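You operate a simulated robot arm through the tools that you are given. There is no shell and no other tool. Be economical: measure what you need, move in short steps, check, and stop when the job is done.

You run a simulated robot arm. Do the job below in one go: nothing can be reset, and whatever is moved stays where it is left.

TASK
Put the 170 mm job card from the top of the goods table in the seat of the green shaker and the 130 mm job card on the top shelf of the high rack. Take the yellow sieve on the top of the small blue table and put it away on the top of the sieve bench. Put the black ring in the pink tray. Press the yellow button two times. Shut the post drawer. Take the steel plate from the top of the small wooden table and leave it on the bottom shelf of the high rack. The order is free.

It is judged by the outcome, as a careful person would: the job done as asked, and still so three seconds after it is handed in. It fails if anything else is knocked over, pushed out of place, dropped, spilled or broken.

THE ROBOT
A 6-joint arm with a two-finger gripper on a trunk, on a base that drives. Base frame: it is fixed to the floor where the robot stands at the start and does not move with it; the origin is under the middle of the robot, x ahead of it, y to its left, z up; the surface under the hand at the start is at about z = 0.8. Lengths are in m, angles in degrees, forces in N, time in s.
Its first joint turns from -166.0 to 166.0 degrees. Places, roughly: black ring (6x6x2 cm) [2.8, 0.3, 0.8]; bottom shelf of the high rack [-1.7, -0.2, 0.4]; job card [0.75, 0, 0.75]; pink tray (36x25x5 cm) [3.8, 0, 0.8]; post drawer [1.4, 2.9, 0.7]; seat of the green shaker (21x19 cm) [4.5, -1.88, 0.88]; steel plate (9x8x4 cm) [-1.8, -2.1, 0.8]; top of the sieve bench [4.4, -2, 0.8]; top shelf of the high rack [-1.7, -0.2, 1.5]; yellow button [1.5, 2.8, 0.8]; yellow sieve (19x17x6 cm) [1.1, -2, 0.6]. Payload 1.71 kg.
The TCP is the grasp point between the finger pads, 0.02 m short of the fingertips. In the tool frame z runs along the fingers and y along their closing line. Largest opening 0.096 m; the body of the gripper starts 0.113 m behind the TCP.
Orientation is that of the tool frame in the base frame, as a unit quaternion [x, y, z, w]. With the fingers straight down and closing along the base's y, the tool's x points along the base's -x, its y along +y and its z along -z.

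THE INTERFACE
- The arm moves only by the tool jog_arm. Its argument "moves" is one flat list of numbers, 6 for each row, row after row: the shift along the base's x, y, z in m, then the turn, a rotation vector about the base's x, y, z in degrees. In form: [dx, dy, dz, ax, ay, az, dx, dy, dz, ax, ay, az, ...]. A call has 1 to 8 rows; each row shifts and turns the commanded pose from where the row before left it. "fingers" is the gripper command, from -1 (shut) to 1 (fully open), values between in proportion, set as the call begins (left out, the last holds). Rows are played at 5 a second. More than 0.05 m and 8.6 degrees between two rows, or a gripper value outside its range, and nothing of the call is played. Where a pose cannot be reached the arm comes as near as it can. A force on the tool above 40 N (or 10 N above the force at the start of the call, whichever is more), or a blocked arm, ends the call early, and 0.2 s more pass. Each finger travels about 0.045 m/s and halts on what it meets, pressing with about 27 N; the grip force reading is that of the motor and also rises with nothing between the fingers. The clock runs only during rows and for 0.2 s after the last one: add rows that do not move to give the fingers time. The reply holds the time, the measured pose of the TCP, the force on the tool along the base axes, the opening and the grip force, in the units named above and with some noise, with the torque about the TCP (base axes, N m) and any sound that the robot's microphone picked up, and new pictures: "views" is both (left out), scene, wrist or none.
- Cameras (640 x 400 px; columns grow to the right, rows downward): "scene" is now at [0.0633, 0.1627, 1.576]; the picture's right is [-0.57, -0.82, 0.01], its down [-0.57, 0.39, -0.72] and it looks along [0.59, -0.41, -0.69] (base axes); focal length 260 px, centre (320, 200). "wrist" rides on the gripper at [0.066, 0.014, -0.145] in the tool frame; the picture's right is [-0.21, 0.98, 0.00], its down [-0.88, -0.18, -0.45] and it looks along [-0.44, -0.09, 0.90] (tool axes); focal length 275 px, centre (320, 200). There is no depth. A picture from a camera that has moved, and an enlarged one, comes with that camera's place and axes in the base frame and with its lens.
- slide_trunk(by): slides the trunk up (or, below 0, down) by that many m; the arm and the scene camera ride with it, the base frame stays. It gives what a move gives, with no picture.
- drive_base(legs): drives the robot by 1 to 6 legs, each [ahead, turn to the left] in m and degrees, along the robot's own axes; the way and the turn of a leg run together, so that a leg with both is an arc; at most 1.5 m and 180 degrees a leg. The arm and the cameras ride along, it lands a little off, and it stops where it bumps. It gives what a move gives, and a new picture of the scene camera.
- pan_tilt(pan, tilt): turns the head with the scene camera to pan (to the left, within 143 degrees either way) and tilt (down, from -29 to 69), counted from straight ahead of the robot. It gives what a move gives, and a new picture of the scene camera.
- enlarge(camera, box): a new picture of the part [left, top, right, bottom] of that camera's present view, enlarged. No time passes.
- hand_in(): hands the job in; it is judged then, once.

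Work in short steps. Places have to be worked out from the pictures, the camera data and where the tool is seen: move nearer, look again, correct. Check each grasp and each placing, and mend what went wrong. You have 186 turns and 260 pictures in all, those below and enlarged ones among them. Open the gripper and draw the arm clear of the work before you hand the job in, unless the task says otherwise; then end with one line.

The tools are called after ">>>" as name(argument=value, ...) on one line, values as JSON. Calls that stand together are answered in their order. jog_arm: Moves the arm, as the interface text tells. Its arguments: {"type":"object","properties":{"moves":{"type":"array","items":{"type":"number"}},"fingers":{"type":"number"},"views":{"type":"string","enum":["both","scene","wrist","none"]}},"required":["moves"]} The other tools are called the same way: slide_trunk (by) slides the trunk up or down; drive_base (legs) drives the base; pan_tilt (pan, tilt) turns the head that bears the scene camera; enlarge (camera, box) takes an enlarged picture of a part of a camera's view; hand_in () hands the job in.

At the start:

```text
time_s: 0.0
tcp_pos: [0.6069, -0.0292, 1.0718]
ee_rot: [0.0, 1.0, 0.0, -0.001]
ft_force: [-0.2, 1.0, -0.4]
torque: [0.0, -0.01, -0.01]
opening: 0.0961
grip_force: 0.0
trunk travel left (down, up): [-0.175, 0.215]
robot x, y, heading: [0.0029, 0.0009, 0.1]
head pan, tilt: [-34.6, 43.1]
```

scene: 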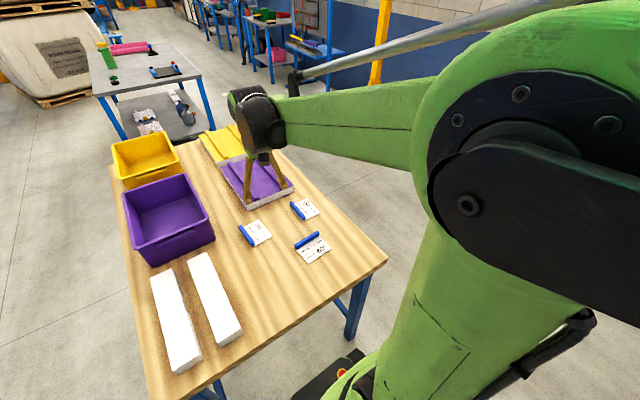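
wrist: 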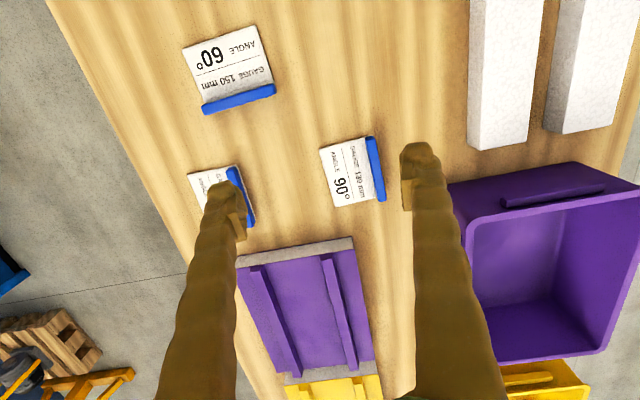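

The three cards sit ahead of the gripper; I enlarge both views to read them and see their grips.

>>> enlarge(camera="scene", box=[220, 180, 348, 270])

>>> enlarge(camera="wrist", box=[170, 120, 400, 260])

>>> enlarge(camera="scene", box=[80, 0, 400, 140])

```text
4.44 times, centred on (284, 225) of scene
camera zoom: at [0.0633, 0.1627, 1.576], right [-0.57, -0.82, 0.01], down [-0.57, 0.39, -0.72], along [0.59, -0.41, -0.69], focal length 1156 px, centre (480, 89)
```

zoom: 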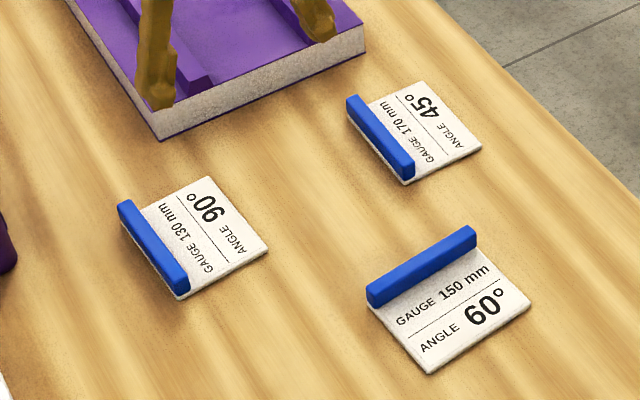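

```text
2.78 times, centred on (285, 190) of wrist
camera zoom: at [0.5415, -0.0142, 1.2189], right [0.21, 0.98, 0.0], down [0.88, -0.18, 0.44], along [0.43, -0.09, -0.9], focal length 766 px, centre (417, 228)
```

zoom: 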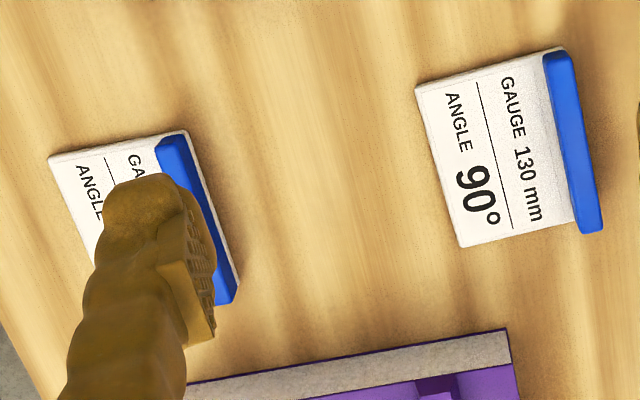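

```text
2.00 times, centred on (240, 70) of scene
camera zoom: at [0.0633, 0.1627, 1.576], right [-0.57, -0.82, 0.01], down [-0.57, 0.39, -0.72], along [0.59, -0.41, -0.69], focal length 520 px, centre (480, 460)
```

zoom: 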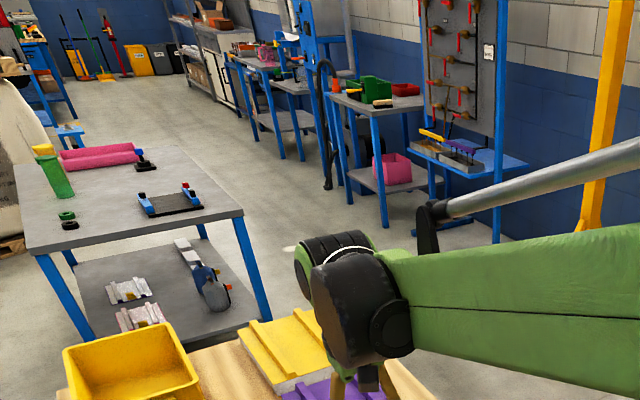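

The 130 card's blue bar triangulates to about (0.702, 0.041), running along x, with the bar top at about z 0.815. The 170's bar is near (0.71, -0.176). I move above the 130 bar and check.

>>> jog_arm(moves=[0.032, 0.024, -0.03, 0, 0, 0, 0.032, 0.023, -0.03, 0, 0, 0, 0.031, 0.023, -0.03, 0, 0, 0, 0, 0, -0.04, 0, 0, 0, 0, 0, 0, 0, 0, 0], fingers=0.2)

>>> pan_tilt(pan=0, tilt=45)

```text
time_s: 1.2
tcp_pos: [0.6849, 0.0419, 0.951]
ee_rot: [0.0, 1.0, 0.0, 0.007]
ft_force: [0.9, -0.3, -0.6]
torque: [-0.02, 0.11, -0.02]
opening: 0.0577
grip_force: 0.1
trunk travel left (down, up): [-0.175, 0.215]
robot x, y, heading: [-0.0028, -0.0008, -0.2]
head pan, tilt: [-34.6, 43.1]
camera scene: at [0.065, 0.1629, 1.576], right [-0.57, -0.82, 0.01], down [-0.57, 0.39, -0.72], along [0.59, -0.41, -0.69], focal length 260 px, centre (320, 200)
camera wrist: at [0.6177, 0.0553, 1.0955], right [0.21, 0.98, 0.0], down [0.87, -0.18, 0.46], along [0.45, -0.09, -0.89], focal length 275 px, centre (320, 200)
```

scene: 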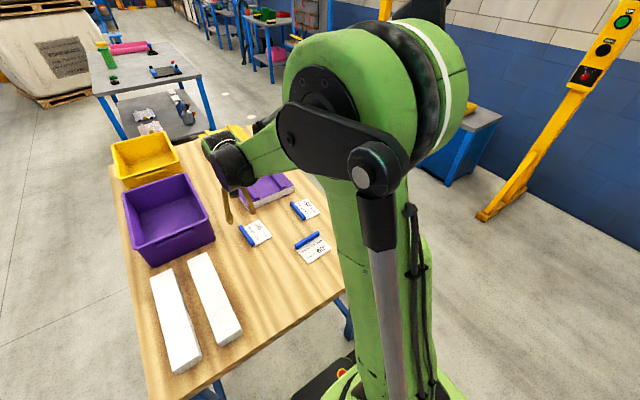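
wrist: 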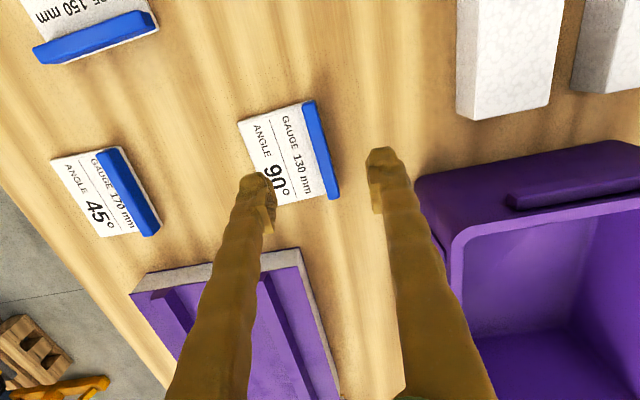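

```text
time_s: 2.2
tcp_pos: [0.6842, 0.0415, 0.9508]
ee_rot: [-0.001, 1.0, 0.0, 0.008]
ft_force: [0.1, 0.4, 0.3]
torque: [0.0, 0.03, -0.02]
opening: 0.0579
grip_force: 0.0
trunk travel left (down, up): [-0.175, 0.215]
robot x, y, heading: [-0.003, 0.0008, 0.1]
head pan, tilt: [0.0, 45.0]
camera scene: at [0.0765, 0.2097, 1.5732], right [0.0, -1.0, 0.0], down [-0.72, 0.0, -0.7], along [0.7, 0.0, -0.72], focal length 260 px, centre (320, 200)
```

scene: 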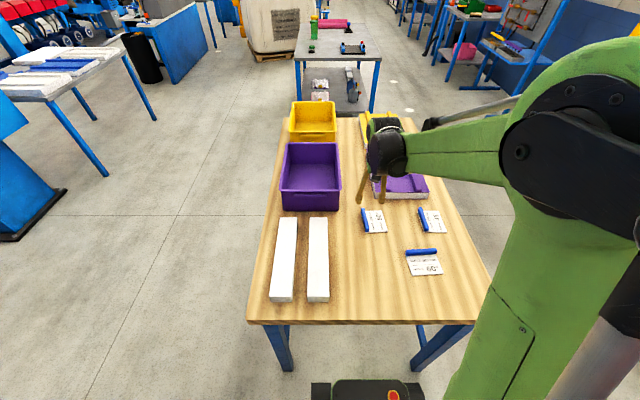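

The wrist view puts the bar at (0.702, 0.039), running about 2° off x. I align over it and go down partway.

>>> jog_arm(moves=[0.018, -0.002, -0.03, 0, 0, 2, 0, 0, -0.04, 0, 0, 0, 0, 0, -0.03, 0, 0, 0, 0, 0, 0, 0, 0, 0], views="wrist")

```text
time_s: 3.2
tcp_pos: [0.7026, 0.0411, 0.8514]
ee_rot: [-0.017, 1.0, 0.0, 0.006]
ft_force: [-0.3, -0.6, -0.2]
torque: [-0.01, 0.02, -0.03]
opening: 0.0575
grip_force: 0.0
trunk travel left (down, up): [-0.175, 0.215]
robot x, y, heading: [-0.0008, 0.0026, 0.3]
head pan, tilt: [0.0, 45.0]
camera wrist: at [0.6348, 0.0532, 0.9966], right [0.17, 0.99, 0.0], down [0.88, -0.15, 0.46], along [0.45, -0.08, -0.89], focal length 275 px, centre (320, 200)
```

wrist: 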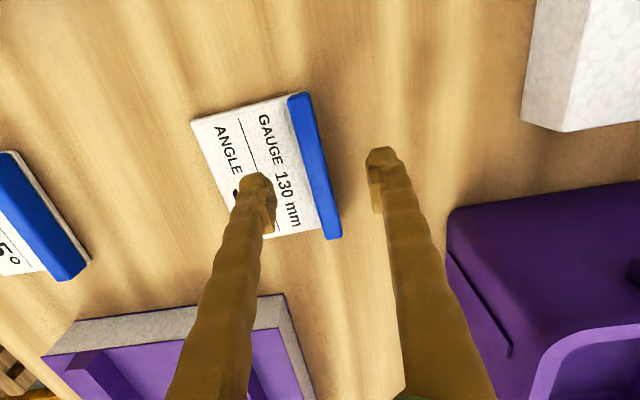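

Bar centre is at about (0.706, 0.038). I descend in small steps and watch the force.

>>> jog_arm(moves=[0.002, -0.003, -0.01, 0, 0, 1, 0, 0, -0.008, 0, 0, 0, 0, 0, -0.005, 0, 0, 0, 0, 0, 0, 0, 0, 0], views="wrist")

```text
time_s: 4.2
tcp_pos: [0.7059, 0.0387, 0.8282]
ee_rot: [-0.026, 1.0, 0.0, 0.006]
ft_force: [0.7, 0.2, -0.6]
torque: [-0.01, 0.01, 0.02]
opening: 0.0575
grip_force: 0.0
trunk travel left (down, up): [-0.175, 0.215]
robot x, y, heading: [0.0028, 0.0016, 0.1]
head pan, tilt: [0.0, 45.0]
camera wrist: at [0.6373, 0.0486, 0.9737], right [0.15, 0.99, 0.0], down [0.88, -0.14, 0.46], along [0.45, -0.07, -0.89], focal length 275 px, centre (320, 200)
```

wrist: 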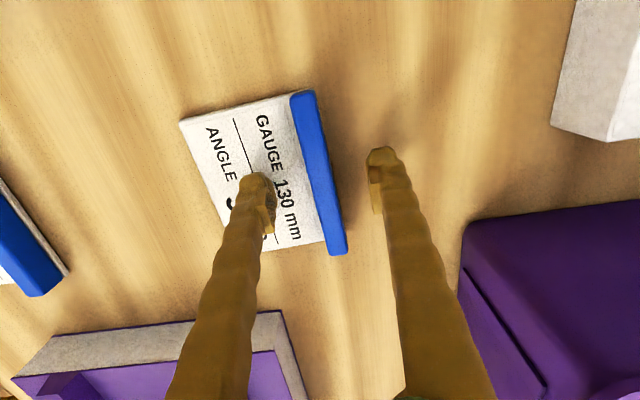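

Still free at tip height 0.808. I descend further in 4 mm steps until there is contact or the right depth.

>>> jog_arm(moves=[0, 0, -0.004, 0, 0, 0, 0, 0, -0.004, 0, 0, 0, 0, 0, 0, 0, 0, 0], views="none")

>>> enlarge(camera="scene", box=[330, 150, 458, 230])

```text
time_s: 4.9
tcp_pos: [0.6914, 0.0378, 0.8338]
ee_rot: [-0.026, 1.0, 0.0, 0.016]
ft_force: [-0.7, -0.3, 0.8]
torque: [0.01, -0.11, -0.02]
opening: 0.0575
grip_force: 0.0
trunk travel left (down, up): [-0.175, 0.215]
robot x, y, heading: [-0.0024, -0.0049, 0.0]
head pan, tilt: [0.0, 45.0]
stopped in row 3: the force on the tool passed its limit at 43 N (the readings are from after the stop); the commanded pose is now the measured one
```

```text
5.00 times, centred on (394, 190) of scene
camera zoom: at [0.0733, 0.2097, 1.5732], right [0.0, -1.0, 0.0], down [-0.72, 0.0, -0.7], along [0.7, 0.0, -0.72], focal length 1300 px, centre (-50, 250)
```

zoom: 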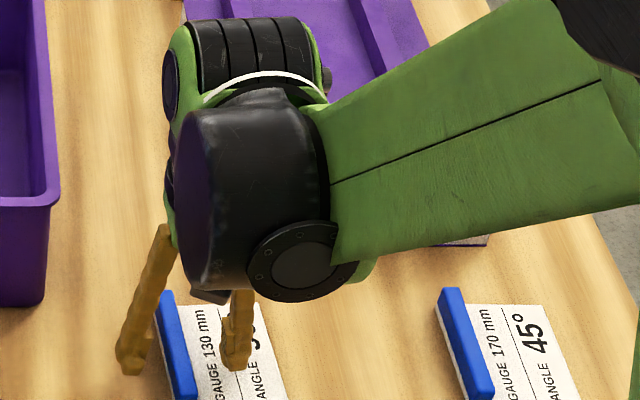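

Contact at tip height of about 0.802. The arm sprang back to (0.691, 0.038, 0.834). I correct x, go to 0.826 and look.

>>> jog_arm(moves=[0.012, 0, 0, 0, 0, 0, 0, 0, -0.006, 0, 0, 0, 0, 0, 0, 0, 0, 0], views="wrist")

```text
time_s: 5.7
tcp_pos: [0.7078, 0.0382, 0.8272]
ee_rot: [-0.026, 1.0, -0.001, 0.014]
ft_force: [0.0, 0.3, -0.3]
torque: [-0.01, 0.02, 0.0]
opening: 0.0575
grip_force: 0.1
trunk travel left (down, up): [-0.175, 0.215]
robot x, y, heading: [-0.0001, 0.0004, 0.3]
head pan, tilt: [0.0, 45.0]
camera wrist: at [0.6355, 0.0484, 0.971], right [0.15, 0.99, 0.01], down [0.87, -0.14, 0.47], along [0.47, -0.07, -0.88], focal length 275 px, centre (320, 200)
```

wrist: 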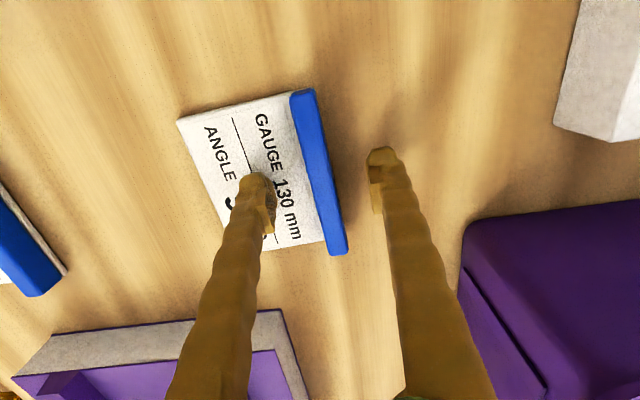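

Card undisturbed and the fingers straddle the bar. I lower 2 mm and close.

>>> jog_arm(moves=[0, 0, -0.002, 0, 0, 0, 0, 0, 0, 0, 0, 0, 0, 0, 0, 0, 0, 0, 0, 0, 0, 0, 0, 0, 0, 0, 0, 0, 0, 0], fingers=-1, views="wrist")

```text
time_s: 6.9
tcp_pos: [0.7064, 0.0384, 0.8257]
ee_rot: [-0.026, 1.0, 0.001, 0.015]
ft_force: [0.3, 6.5, 21.5]
torque: [0.04, 0.05, -0.03]
opening: 0.0128
grip_force: 27.3
trunk travel left (down, up): [-0.175, 0.215]
robot x, y, heading: [-0.0004, 0.0008, -0.2]
head pan, tilt: [0.0, 45.0]
camera wrist: at [0.6352, 0.0484, 0.9698], right [0.15, 0.99, 0.01], down [0.87, -0.14, 0.47], along [0.47, -0.07, -0.88], focal length 275 px, centre (320, 200)
```

wrist: 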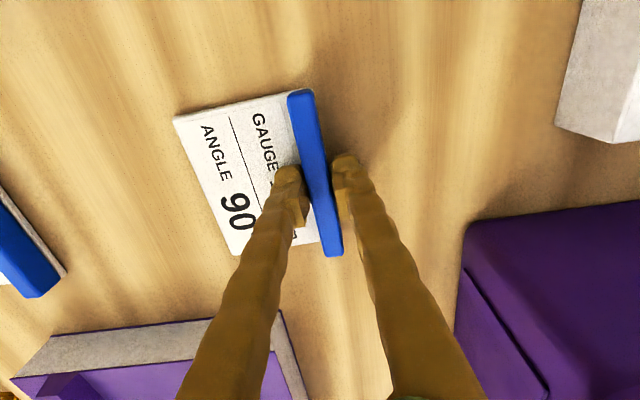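

Gripped at 12.8 mm. I lift slowly.

>>> jog_arm(moves=[0, 0, 0.005, 0, 0, 0, 0, 0, 0.01, 0, 0, 0, 0, 0, 0.03, 0, 0, 0, 0, 0, 0.04, 0, 0, 0, 0, 0, 0.05, 0, 0, 0, 0, 0, 0.05, 0, 0, 0, 0, 0, 0, 0, 0, 0])

>>> pan_tilt(pan=143, tilt=15)

>>> pan_tilt(pan=-143, tilt=20)

```text
time_s: 8.5
tcp_pos: [0.7067, 0.0339, 1.0123]
ee_rot: [-0.026, 1.0, 0.001, 0.014]
ft_force: [-0.1, -0.5, -0.3]
torque: [0.05, 0.0, 0.0]
opening: 0.0127
grip_force: 27.4
trunk travel left (down, up): [-0.175, 0.215]
robot x, y, heading: [0.0017, 0.0011, 0.0]
head pan, tilt: [0.0, 45.0]
camera scene: at [0.076, 0.2097, 1.5732], right [0.0, -1.0, 0.0], down [-0.72, 0.0, -0.7], along [0.7, 0.0, -0.72], focal length 260 px, centre (320, 200)
camera wrist: at [0.6348, 0.046, 1.1563], right [0.15, 0.99, 0.01], down [0.87, -0.14, 0.47], along [0.47, -0.07, -0.88], focal length 275 px, centre (320, 200)
```

scene: 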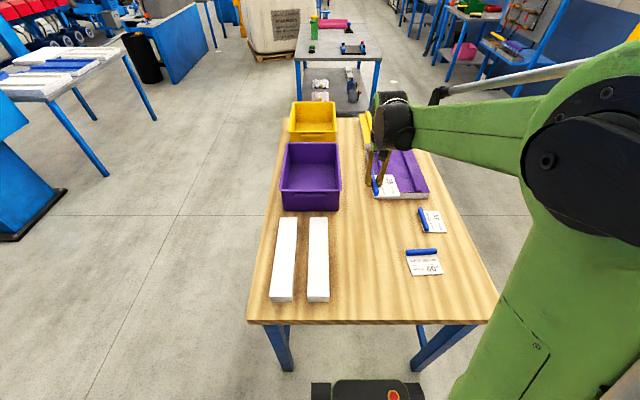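
wrist: 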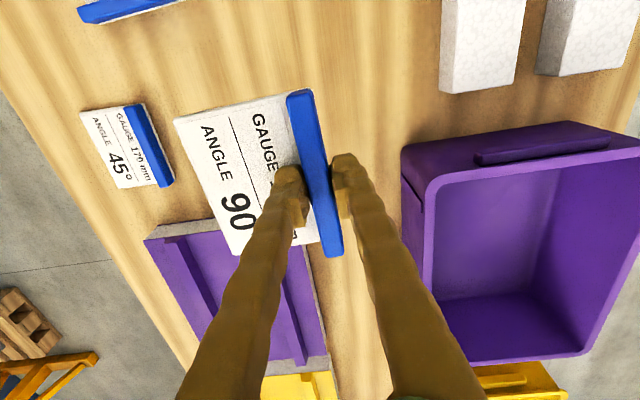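

```text
time_s: 10.7
tcp_pos: [0.7063, 0.0358, 1.012]
ee_rot: [-0.026, 1.0, 0.0, 0.015]
ft_force: [-1.0, 0.2, -1.0]
torque: [-0.02, -0.01, 0.01]
opening: 0.0128
grip_force: 27.3
trunk travel left (down, up): [-0.175, 0.215]
robot x, y, heading: [-0.0013, -0.002, 0.2]
head pan, tilt: [143.0, 15.0]
camera scene: at [-0.0786, 0.266, 1.6224], right [0.6, 0.8, -0.01], down [0.19, -0.16, -0.97], along [-0.78, 0.58, -0.25], focal length 260 px, centre (320, 200)
```

scene: 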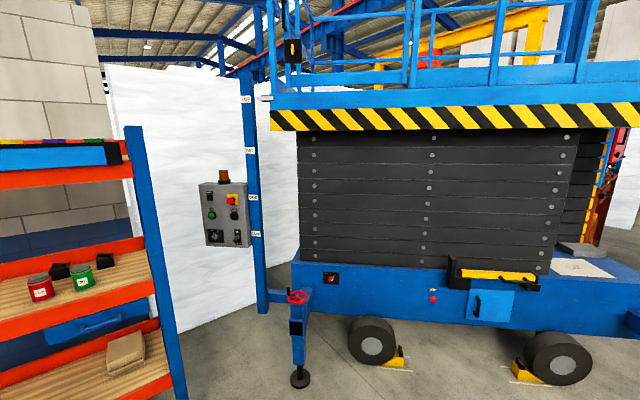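

```text
time_s: 14.7
tcp_pos: [0.7056, 0.0354, 1.0117]
ee_rot: [-0.026, 1.0, 0.0, 0.015]
ft_force: [-0.8, 0.1, -1.0]
torque: [0.02, 0.01, -0.04]
opening: 0.0127
grip_force: 27.4
trunk travel left (down, up): [-0.175, 0.215]
robot x, y, heading: [-0.0023, -0.0002, -0.1]
head pan, tilt: [-143.0, 20.0]
camera scene: at [-0.0785, 0.1537, 1.6143], right [-0.6, 0.8, 0.01], down [0.26, 0.21, -0.94], along [-0.76, -0.57, -0.33], focal length 260 px, centre (320, 200)
```

scene: 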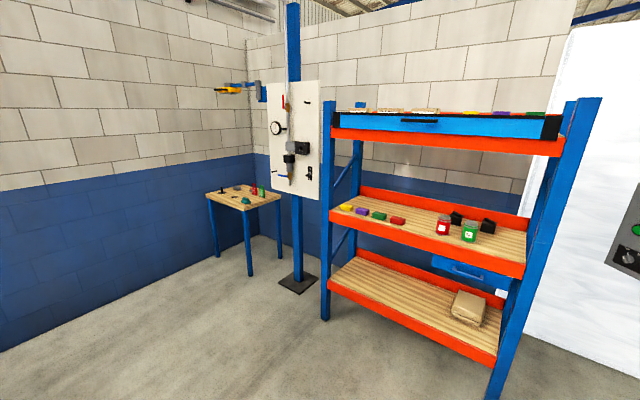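

Card is held. The rack stands behind me, front at about x=-1.5, y from -0.83 to 0.35. I raise the trunk, back off from the table, turn round and look at the rack.

>>> slide_trunk(by=0.21)

>>> drive_base(legs=[[-0.3, 0], [0, 90], [0, 90]])

>>> pan_tilt(pan=0, tilt=15)

```text
time_s: 16.9
tcp_pos: [0.7063, 0.0359, 1.2219]
ee_rot: [-0.026, 1.0, 0.001, 0.015]
ft_force: [0.8, 0.0, 0.3]
torque: [-0.01, 0.01, 0.02]
opening: 0.0126
grip_force: 27.0
trunk travel left (down, up): [-0.385, 0.005]
robot x, y, heading: [-0.0003, 0.001, 0.2]
head pan, tilt: [-143.0, 20.0]
```

```text
time_s: 31.3
tcp_pos: [-1.0045, -0.0416, 1.2223]
ee_rot: [0.999, 0.03, -0.015, 0.001]
ft_force: [-0.6, -0.3, -1.3]
torque: [-0.02, 0.03, 0.01]
opening: 0.0127
grip_force: 26.6
trunk travel left (down, up): [-0.385, 0.005]
robot x, y, heading: [-0.2972, 0.013, -179.7]
head pan, tilt: [-143.0, 20.0]
camera scene: at [-0.2218, -0.1446, 1.8242], right [0.61, -0.79, 0.01], down [-0.26, -0.21, -0.94], along [0.75, 0.57, -0.33], focal length 260 px, centre (320, 200)
```

scene: 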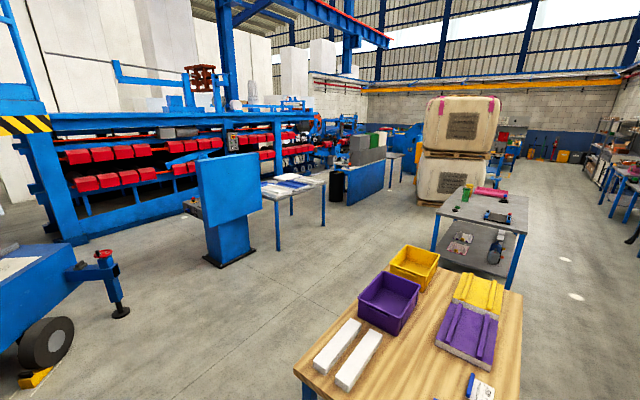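

```text
time_s: 33.5
tcp_pos: [-0.9879, -0.0411, 1.2309]
ee_rot: [0.999, 0.031, -0.023, 0.0]
ft_force: [0.1, -0.3, -0.6]
torque: [-0.02, -0.02, 0.0]
opening: 0.0127
grip_force: 27.1
trunk travel left (down, up): [-0.385, 0.005]
robot x, y, heading: [-0.2996, 0.0071, -179.4]
head pan, tilt: [0.0, 15.0]
camera scene: at [-0.3895, -0.202, 1.8297], right [-0.01, 1.0, 0.0], down [0.27, 0.0, -0.96], along [-0.96, -0.01, -0.27], focal length 260 px, centre (320, 200)
```

scene: 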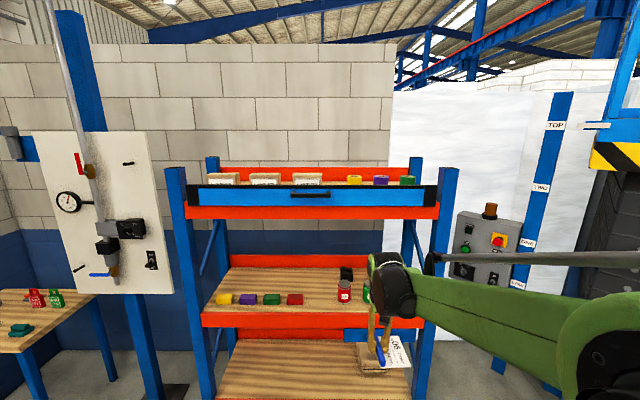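

I enlarge the top shelf to see its free room and the blue front.

>>> enlarge(camera="scene", box=[170, 150, 458, 330])

```text
2.22 times, centred on (314, 240) of scene
camera zoom: at [-0.3895, -0.202, 1.8297], right [-0.01, 1.0, 0.0], down [0.27, 0.0, -0.96], along [-0.96, -0.01, -0.27], focal length 578 px, centre (333, 111)
```

zoom: 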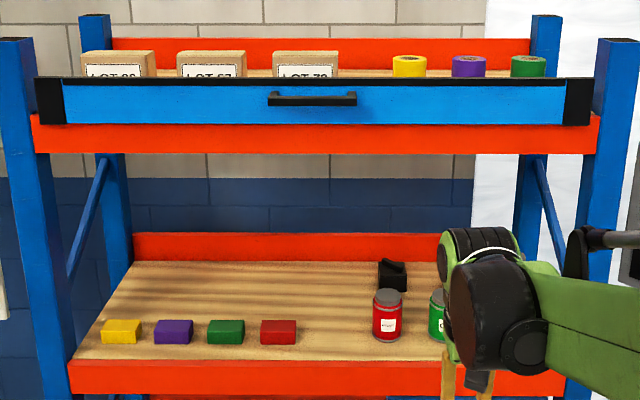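

A 10 cm blue front board stands on the top shelf (top at about 1.59, shelf about 1.49), so I'll come over it from above. I raise the hand well above it, drawing it in a little.

>>> jog_arm(moves=[0.02, 0, 0.045, 0, 0, 0, 0.02, 0, 0.045, 0, 0, 0, 0.02, 0, 0.045, 0, 0, 0, 0.02, 0, 0.045, 0, 0, 0, 0.02, 0, 0.045, 0, 0, 0, 0, 0, 0.05, 0, 0, 0, 0, 0, 0.05, 0, 0, 0, 0, 0, 0.05, 0, 0, 0], views="none")

>>> jog_arm(moves=[0, 0, 0.05, 0, 0, 0, 0, 0, 0.05, 0, 0, 0, 0, 0, 0, 0, 0, 0])

```text
time_s: 35.3
tcp_pos: [-0.8858, -0.0405, 1.6085]
ee_rot: [0.999, 0.03, -0.022, 0.0]
ft_force: [0.8, -0.2, -1.4]
torque: [-0.02, 0.02, 0.04]
opening: 0.0126
grip_force: 27.2
trunk travel left (down, up): [-0.385, 0.005]
robot x, y, heading: [-0.2947, 0.0082, -179.5]
head pan, tilt: [0.0, 15.0]
```

```text
time_s: 36.1
tcp_pos: [-0.8869, -0.0407, 1.7092]
ee_rot: [0.999, 0.03, -0.022, -0.001]
ft_force: [-0.2, -0.5, 0.2]
torque: [0.0, -0.01, 0.0]
opening: 0.0126
grip_force: 27.1
trunk travel left (down, up): [-0.385, 0.005]
robot x, y, heading: [-0.297, 0.0091, -179.7]
head pan, tilt: [0.0, 15.0]
camera scene: at [-0.389, -0.202, 1.8297], right [-0.01, 1.0, 0.0], down [0.27, 0.0, -0.96], along [-0.96, -0.01, -0.27], focal length 260 px, centre (320, 200)
camera wrist: at [-0.8142, -0.0498, 1.8516], right [-0.15, -0.99, 0.01], down [-0.87, 0.13, 0.48], along [-0.48, 0.06, -0.88], focal length 275 px, centre (320, 200)
```

scene: 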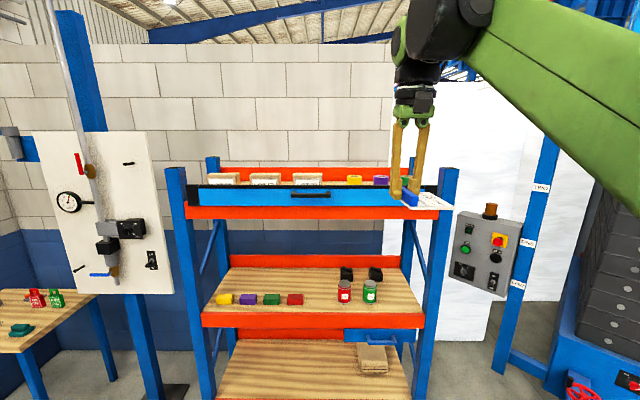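
wrist: 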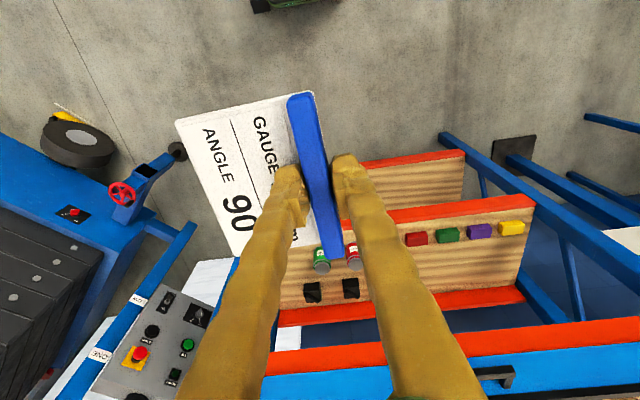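

Hand at z 1.71, clear of the rack top. I drive 0.45 m ahead, then look down on the top shelf.

>>> drive_base(legs=[[0.45, 0]])

>>> pan_tilt(pan=0, tilt=25)

>>> enlarge(camera="wrist", box=[0, 0, 640, 400])

```text
time_s: 39.7
tcp_pos: [-1.3482, -0.0432, 1.7067]
ee_rot: [0.999, 0.03, -0.022, 0.0]
ft_force: [-1.0, -0.2, -0.4]
torque: [-0.04, -0.03, -0.01]
opening: 0.0127
grip_force: 26.9
trunk travel left (down, up): [-0.385, 0.005]
robot x, y, heading: [-0.7605, 0.0034, -179.4]
head pan, tilt: [0.0, 15.0]
camera scene: at [-0.8503, -0.2058, 1.8297], right [-0.01, 1.0, 0.0], down [0.27, 0.0, -0.96], along [-0.96, -0.01, -0.27], focal length 260 px, centre (320, 200)
```

scene: 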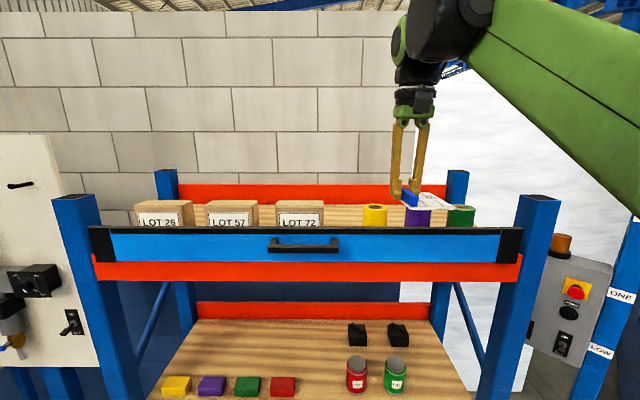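

```text
time_s: 40.5
tcp_pos: [-1.3451, -0.0433, 1.7087]
ee_rot: [0.999, 0.03, -0.023, 0.0]
ft_force: [-2.8, -0.6, -0.9]
torque: [0.02, -0.35, -0.02]
opening: 0.0126
grip_force: 26.7
trunk travel left (down, up): [-0.385, 0.005]
robot x, y, heading: [-0.76, 0.0032, -179.5]
head pan, tilt: [0.0, 25.0]
camera scene: at [-0.8569, -0.2061, 1.8131], right [-0.01, 1.0, 0.0], down [0.44, 0.0, -0.9], along [-0.9, -0.01, -0.44], focal length 260 px, centre (320, 200)
```

scene: 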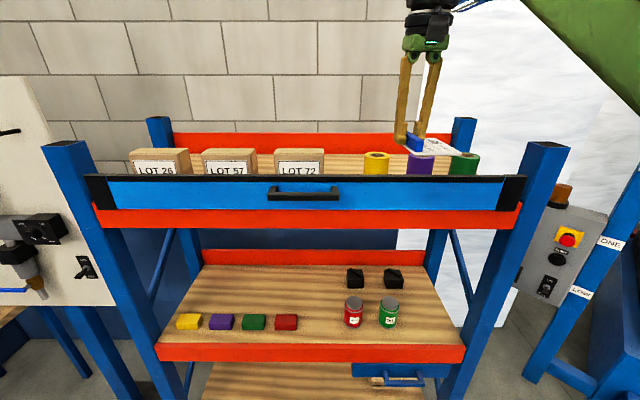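

```text
1.00 times, centred on (320, 200) of wrist (not enlarged: the box is as wide or as high as the picture)
camera zoom: at [-1.2727, -0.0535, 1.8517], right [-0.15, -0.99, 0.01], down [-0.86, 0.13, 0.49], along [-0.48, 0.06, -0.87], focal length 275 px, centre (320, 200)
```

zoom: 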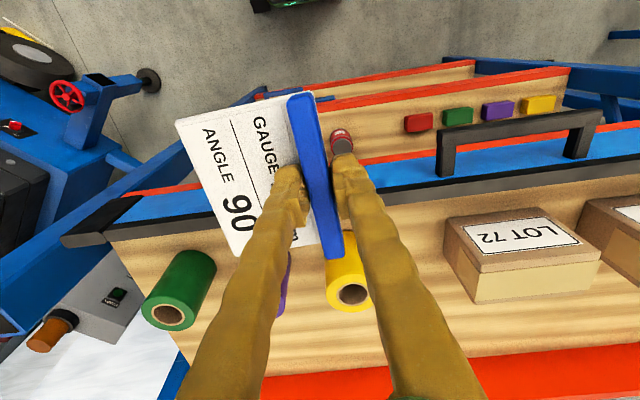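

Between board and goods, the front strip of the shelf is free. A good spot for the bar is (-1.52, -0.155), with the card lying to its +y side in front of the yellow tape. I move there at height.

>>> jog_arm(moves=[-0.02, -0.04, 0, 0, 0, 0, -0.035, -0.035, 0, 0, 0, 0, -0.03, -0.035, 0, 0, 0, 0, -0.045, 0, 0, 0, 0, 0, -0.045, 0, 0, 0, 0, 0, 0, 0, 0, 0, 0, 0], views="both")

```text
time_s: 41.9
tcp_pos: [-1.5158, -0.153, 1.7006]
ee_rot: [0.999, 0.03, -0.023, 0.0]
ft_force: [-4.8, -0.6, -3.1]
torque: [0.01, -0.59, 0.0]
opening: 0.0128
grip_force: 26.8
out of reach, approached as far as the arm can: row 5
trunk travel left (down, up): [-0.385, 0.005]
robot x, y, heading: [-0.7604, 0.0034, -179.4]
head pan, tilt: [0.0, 25.0]
camera scene: at [-0.8621, -0.206, 1.8126], right [-0.01, 1.0, 0.0], down [0.45, 0.0, -0.9], along [-0.9, -0.01, -0.45], focal length 260 px, centre (320, 200)
camera wrist: at [-1.4423, -0.1624, 1.8438], right [-0.15, -0.99, 0.01], down [-0.86, 0.13, 0.49], along [-0.48, 0.06, -0.87], focal length 275 px, centre (320, 200)
```

scene: 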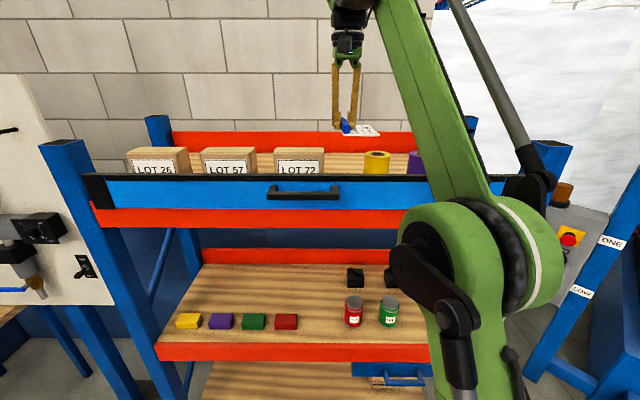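
wrist: 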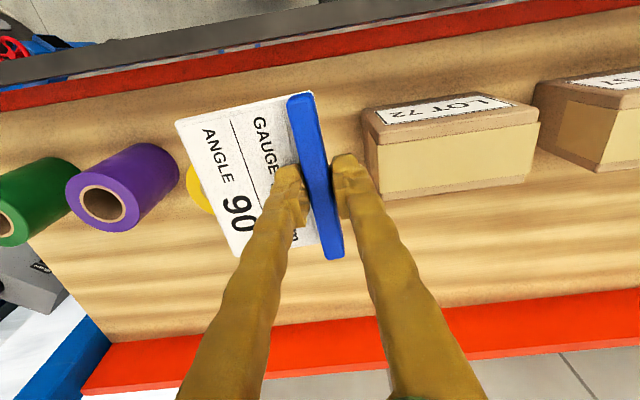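

Hand is at (-1.516, -0.153, 1.70), and the wrist view confirms clear shelf below the card: board at x≈-1.46, LOT 72 at y<-0.21, tape at x<-1.59. I descend.

>>> jog_arm(moves=[0, 0, -0.04, 0, 0, 0, 0, 0, -0.04, 0, 0, 0, 0, 0, -0.03, 0, 0, 0, 0, 0, -0.02, 0, 0, 0, 0, 0, 0, 0, 0, 0])

```text
time_s: 43.0
tcp_pos: [-1.5042, -0.1523, 1.5717]
ee_rot: [0.999, 0.029, -0.026, 0.0]
ft_force: [-3.2, 0.1, -1.6]
torque: [0.04, -0.33, 0.01]
opening: 0.0001
grip_force: 27.2
trunk travel left (down, up): [-0.385, 0.005]
robot x, y, heading: [-0.7575, 0.0052, -179.6]
head pan, tilt: [0.0, 25.0]
camera scene: at [-0.857, -0.2058, 1.813], right [-0.01, 1.0, 0.0], down [0.44, 0.0, -0.9], along [-0.9, -0.01, -0.44], focal length 260 px, centre (320, 200)
camera wrist: at [-1.4297, -0.1609, 1.7147], right [-0.15, -0.99, 0.01], down [-0.86, 0.13, 0.49], along [-0.49, 0.06, -0.87], focal length 275 px, centre (320, 200)
```

scene: 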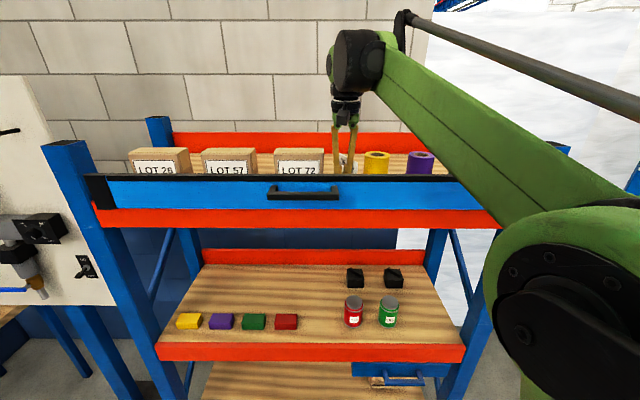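
wrist: 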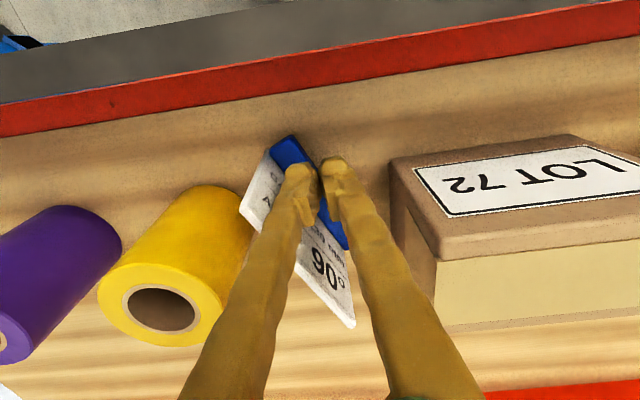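

The card slipped out (opening 0): its front edge likely caught the board as x drifted to -1.504. It appears to have landed on the shelf. I raise straight up and look.

>>> jog_arm(moves=[0, 0, 0.03, 0, 0, 0, 0, 0, 0.04, 0, 0, 0, 0, 0, 0.04, 0, 0, 0, 0, 0, 0, 0, 0, 0], fingers=-0.6)

>>> enlarge(camera="scene", box=[240, 100, 448, 230])

```text
time_s: 44.0
tcp_pos: [-1.4865, -0.1522, 1.6875]
ee_rot: [0.999, 0.03, -0.029, 0.0]
ft_force: [0.0, -0.2, 0.3]
torque: [0.01, 0.07, -0.02]
opening: 0.0196
grip_force: 0.1
trunk travel left (down, up): [-0.385, 0.005]
robot x, y, heading: [-0.7617, 0.0088, -179.3]
head pan, tilt: [0.0, 25.0]
camera scene: at [-0.8467, -0.2057, 1.8137], right [-0.01, 1.0, 0.0], down [0.44, 0.0, -0.9], along [-0.9, -0.01, -0.44], focal length 260 px, centre (320, 200)
camera wrist: at [-1.4133, -0.1613, 1.8286], right [-0.15, -0.99, 0.01], down [-0.86, 0.13, 0.5], along [-0.49, 0.06, -0.87], focal length 275 px, centre (320, 200)
```

scene: 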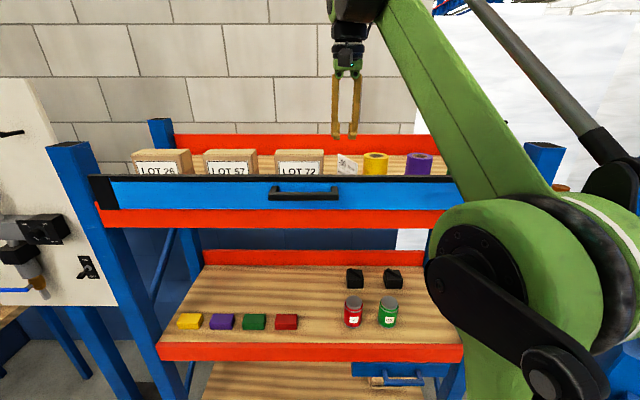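
wrist: 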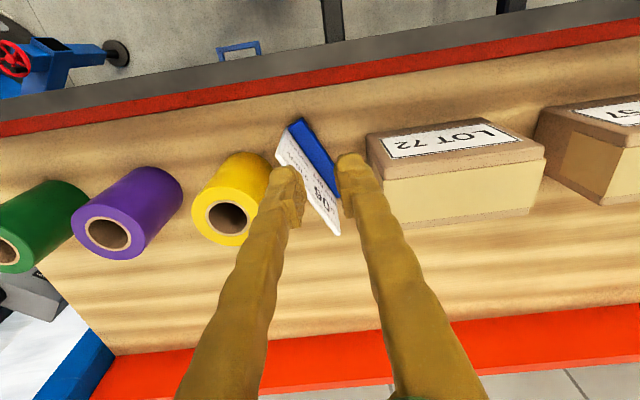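

```text
3.08 times, centred on (344, 165) of scene
camera zoom: at [-0.8467, -0.2057, 1.8137], right [-0.01, 1.0, 0.0], down [0.44, 0.0, -0.9], along [-0.9, -0.01, -0.44], focal length 800 px, centre (246, 308)
```

zoom: 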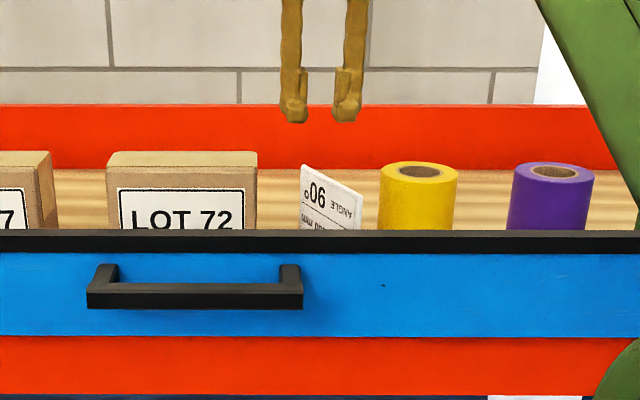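

The card seems to be standing on its bar edge between tape and box. I take a closer look.

>>> enlarge(camera="wrist", box=[180, 90, 420, 240])

```text
2.67 times, centred on (300, 165) of wrist
camera zoom: at [-1.4133, -0.1613, 1.8286], right [-0.15, -0.99, 0.01], down [-0.86, 0.13, 0.5], along [-0.49, 0.06, -0.87], focal length 734 px, centre (373, 293)
```

zoom: 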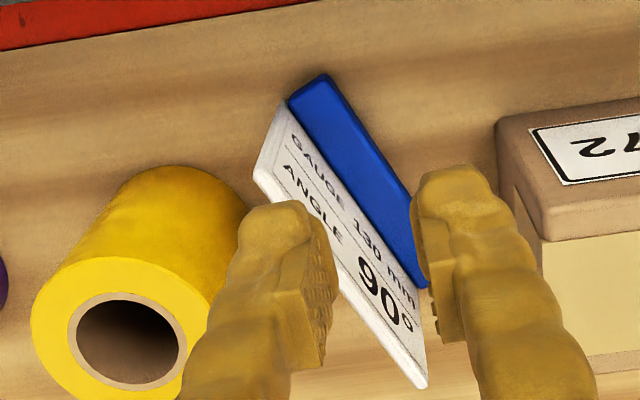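

It stands on its bar edge, upright. I'd rather lay it flat in the wide free strip at the back, so I drive 0.12 m nearer for reach and regrasp the plate from above (yaw about 14° more).

>>> drive_base(legs=[[0.12, 0]])

>>> jog_arm(moves=[0.02, 0.005, 0, 0, 0, 7, 0.02, 0.005, 0, 0, 0, 7, 0, 0, 0, 0, 0, 0], fingers=0.1)

```text
time_s: 45.5
tcp_pos: [-1.611, -0.1537, 1.6848]
ee_rot: [0.999, 0.03, -0.029, 0.0]
ft_force: [-1.1, 0.4, -0.4]
torque: [-0.04, -0.07, 0.02]
opening: 0.0193
grip_force: 0.1
trunk travel left (down, up): [-0.385, 0.005]
robot x, y, heading: [-0.8789, 0.002, -179.5]
head pan, tilt: [0.0, 25.0]
camera scene: at [-0.9704, -0.2068, 1.8134], right [-0.01, 1.0, 0.0], down [0.44, 0.0, -0.9], along [-0.9, -0.01, -0.44], focal length 260 px, centre (320, 200)
```

scene: 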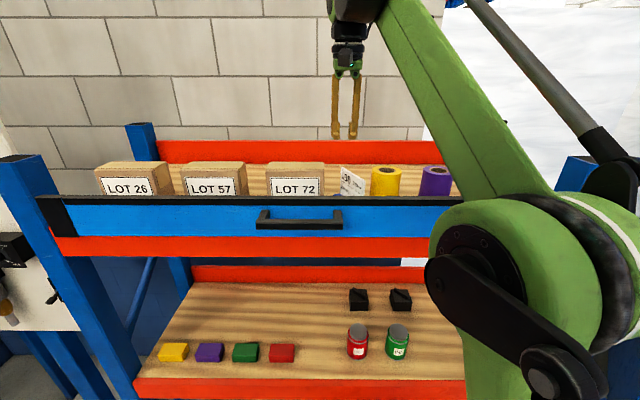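

```text
time_s: 46.3
tcp_pos: [-1.5412, -0.1408, 1.6978]
ee_rot: [0.988, 0.153, -0.037, 0.004]
ft_force: [1.0, 0.3, 0.6]
torque: [0.01, 0.25, -0.02]
opening: 0.0529
grip_force: 0.2
trunk travel left (down, up): [-0.385, 0.005]
robot x, y, heading: [-0.8794, 0.0047, -179.4]
head pan, tilt: [0.0, 25.0]
camera scene: at [-0.9641, -0.2067, 1.8137], right [-0.01, 1.0, 0.0], down [0.43, 0.0, -0.9], along [-0.9, -0.01, -0.43], focal length 260 px, centre (320, 200)
camera wrist: at [-1.4651, -0.1328, 1.8385], right [0.1, -0.99, 0.01], down [-0.86, -0.08, 0.51], along [-0.51, -0.06, -0.86], focal length 275 px, centre (320, 200)
```

scene: 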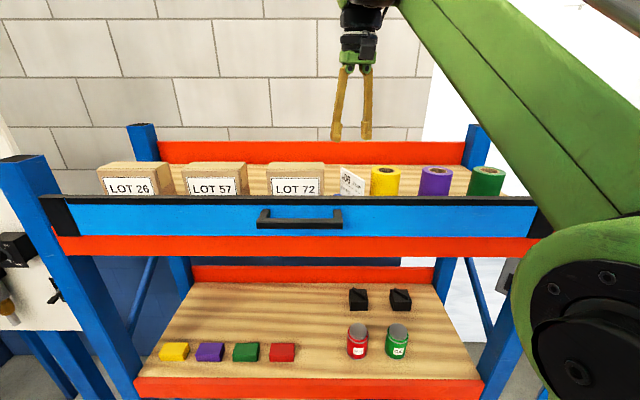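
wrist: 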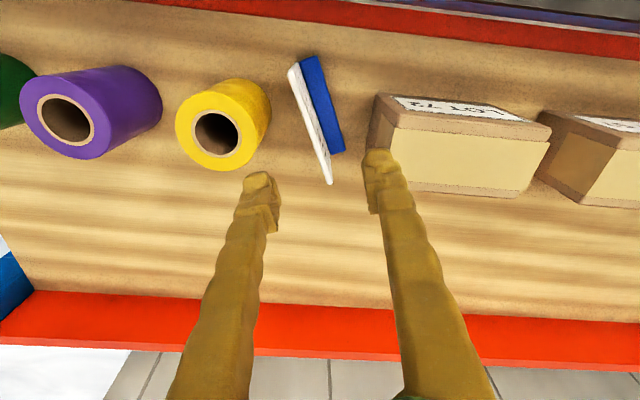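

Plate top edge runs from (-1.49, -0.114) to (-1.596, -0.157). I align yaw, take out the tilt and lower toward it.

>>> jog_arm(moves=[-0.002, 0.005, 0, 1, -4, 4.5, 0, 0, -0.04, 0, 0, 0, 0, 0, -0.025, 0, 0, 0, 0, 0, 0, 0, 0, 0], views="wrist")

```text
time_s: 47.3
tcp_pos: [-1.5607, -0.1359, 1.6255]
ee_rot: [0.982, 0.19, 0.004, 0.003]
ft_force: [-3.0, -0.4, -1.2]
torque: [0.02, -0.39, -0.01]
opening: 0.053
grip_force: 0.2
trunk travel left (down, up): [-0.385, 0.005]
robot x, y, heading: [-0.8814, 0.0031, -179.6]
head pan, tilt: [0.0, 25.0]
camera wrist: at [-1.4979, -0.1246, 1.7717], right [0.17, -0.98, 0.01], down [-0.89, -0.15, 0.44], along [-0.43, -0.08, -0.9], focal length 275 px, centre (320, 200)
```

wrist: 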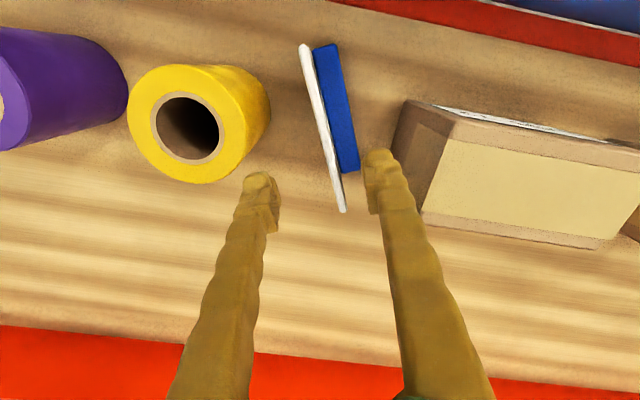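

Aligned within a few mm. I shift (+0.015, -0.004), descend to TCP 1.565 and close on the plate.

>>> jog_arm(moves=[0.015, -0.004, 0, 0, 0, 1, 0, 0, -0.03, 0, 0, 0, 0, 0, -0.03, 0, 0, 0, 0, 0, 0, 0, 0, 0], views="wrist")

```text
time_s: 48.3
tcp_pos: [-1.5317, -0.1439, 1.5673]
ee_rot: [0.98, 0.199, 0.0, 0.003]
ft_force: [-0.4, -0.6, 0.1]
torque: [0.0, 0.05, -0.02]
opening: 0.0527
grip_force: 0.0
trunk travel left (down, up): [-0.385, 0.005]
robot x, y, heading: [-0.8794, 0.0046, -179.6]
head pan, tilt: [0.0, 25.0]
camera wrist: at [-1.4661, -0.131, 1.7141], right [0.19, -0.98, 0.0], down [-0.88, -0.17, 0.45], along [-0.44, -0.09, -0.9], focal length 275 px, centre (320, 200)
```

wrist: 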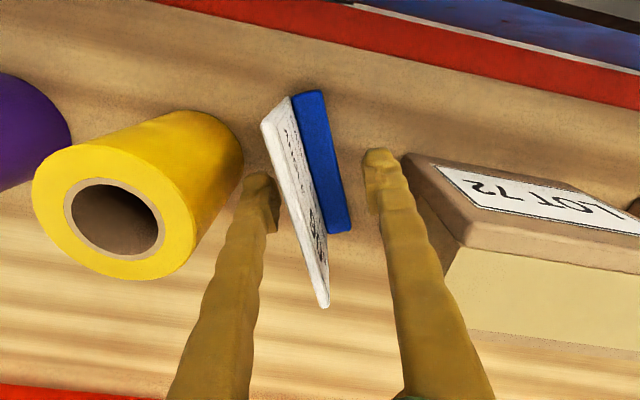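

Plate lies between the fingers, nearer the left one. I close.

>>> jog_arm(moves=[-0.006, 0.005, 0, 0, 0, 1, 0, 0, 0, 0, 0, 0, 0, 0, 0, 0, 0, 0, 0, 0, 0, 0, 0, 0, 0, 0, 0, 0, 0, 0], fingers=-1, views="wrist")

```text
time_s: 49.5
tcp_pos: [-1.5368, -0.1389, 1.5693]
ee_rot: [0.978, 0.208, 0.0, 0.003]
ft_force: [1.1, -0.7, -0.2]
torque: [0.01, -0.01, -0.01]
opening: 0.0058
grip_force: 26.7
trunk travel left (down, up): [-0.385, 0.005]
robot x, y, heading: [-0.8846, 0.0041, -179.2]
head pan, tilt: [0.0, 25.0]
camera wrist: at [-1.4725, -0.1241, 1.7154], right [0.21, -0.98, 0.0], down [-0.88, -0.18, 0.45], along [-0.43, -0.1, -0.9], focal length 275 px, centre (320, 200)
```

wrist: 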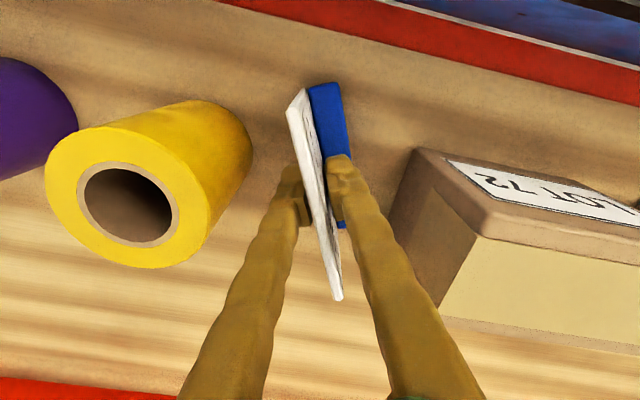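

Plate held (5.8 mm). I lift it clear of the neighbours, then drive 0.12 m nearer, which carries it over the rear strip.

>>> jog_arm(moves=[0, 0, 0.03, 0, 0, 0, 0, 0, 0.04, 0, 0, 0, 0, 0, 0.04, 0, 0, 0, 0, 0, 0, 0, 0, 0], views="none")

>>> drive_base(legs=[[0.12, 0]])

>>> enlarge(camera="wrist", box=[0, 0, 640, 400])

```text
time_s: 50.5
tcp_pos: [-1.5363, -0.1372, 1.6817]
ee_rot: [0.978, 0.207, 0.0, 0.002]
ft_force: [-0.3, -0.5, -1.1]
torque: [0.01, 0.0, 0.02]
opening: 0.0059
grip_force: 27.1
trunk travel left (down, up): [-0.385, 0.005]
robot x, y, heading: [-0.8797, 0.006, -179.6]
head pan, tilt: [0.0, 25.0]
```

```text
time_s: 52.0
tcp_pos: [-1.6567, -0.1377, 1.6811]
ee_rot: [0.978, 0.208, 0.0, 0.003]
ft_force: [-0.5, 0.0, -0.6]
torque: [0.0, -0.05, 0.03]
opening: 0.0059
grip_force: 26.9
trunk travel left (down, up): [-0.385, 0.005]
robot x, y, heading: [-0.9988, 0.0042, -179.7]
head pan, tilt: [0.0, 25.0]
camera scene: at [-1.09, -0.2076, 1.8135], right [-0.01, 1.0, 0.0], down [0.44, 0.0, -0.9], along [-0.9, -0.01, -0.44], focal length 260 px, centre (320, 200)
```

scene: 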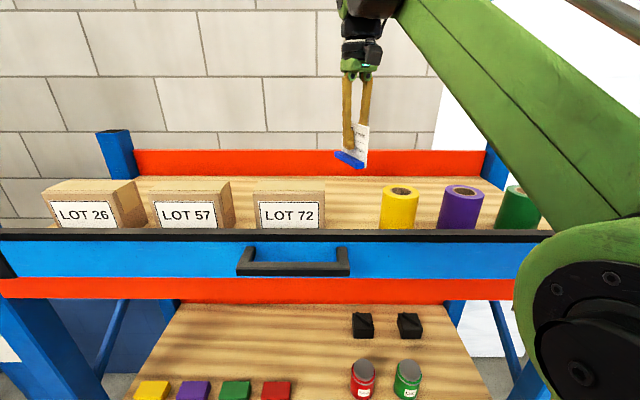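

```text
1.00 times, centred on (320, 200) of wrist (not enlarged: the box is as wide or as high as the picture)
camera zoom: at [-1.5924, -0.1225, 1.8275], right [0.21, -0.98, 0.01], down [-0.88, -0.18, 0.44], along [-0.43, -0.1, -0.9], focal length 275 px, centre (320, 200)
```

zoom: 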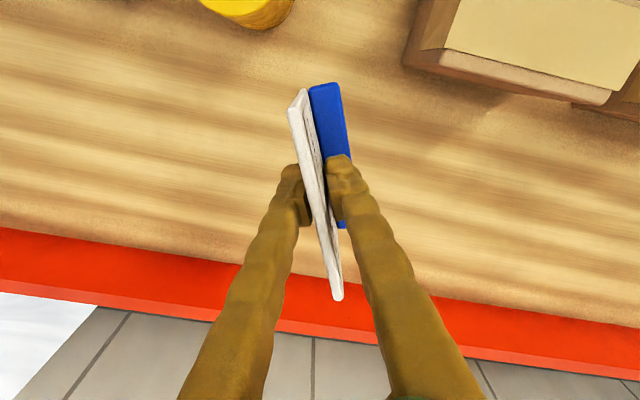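

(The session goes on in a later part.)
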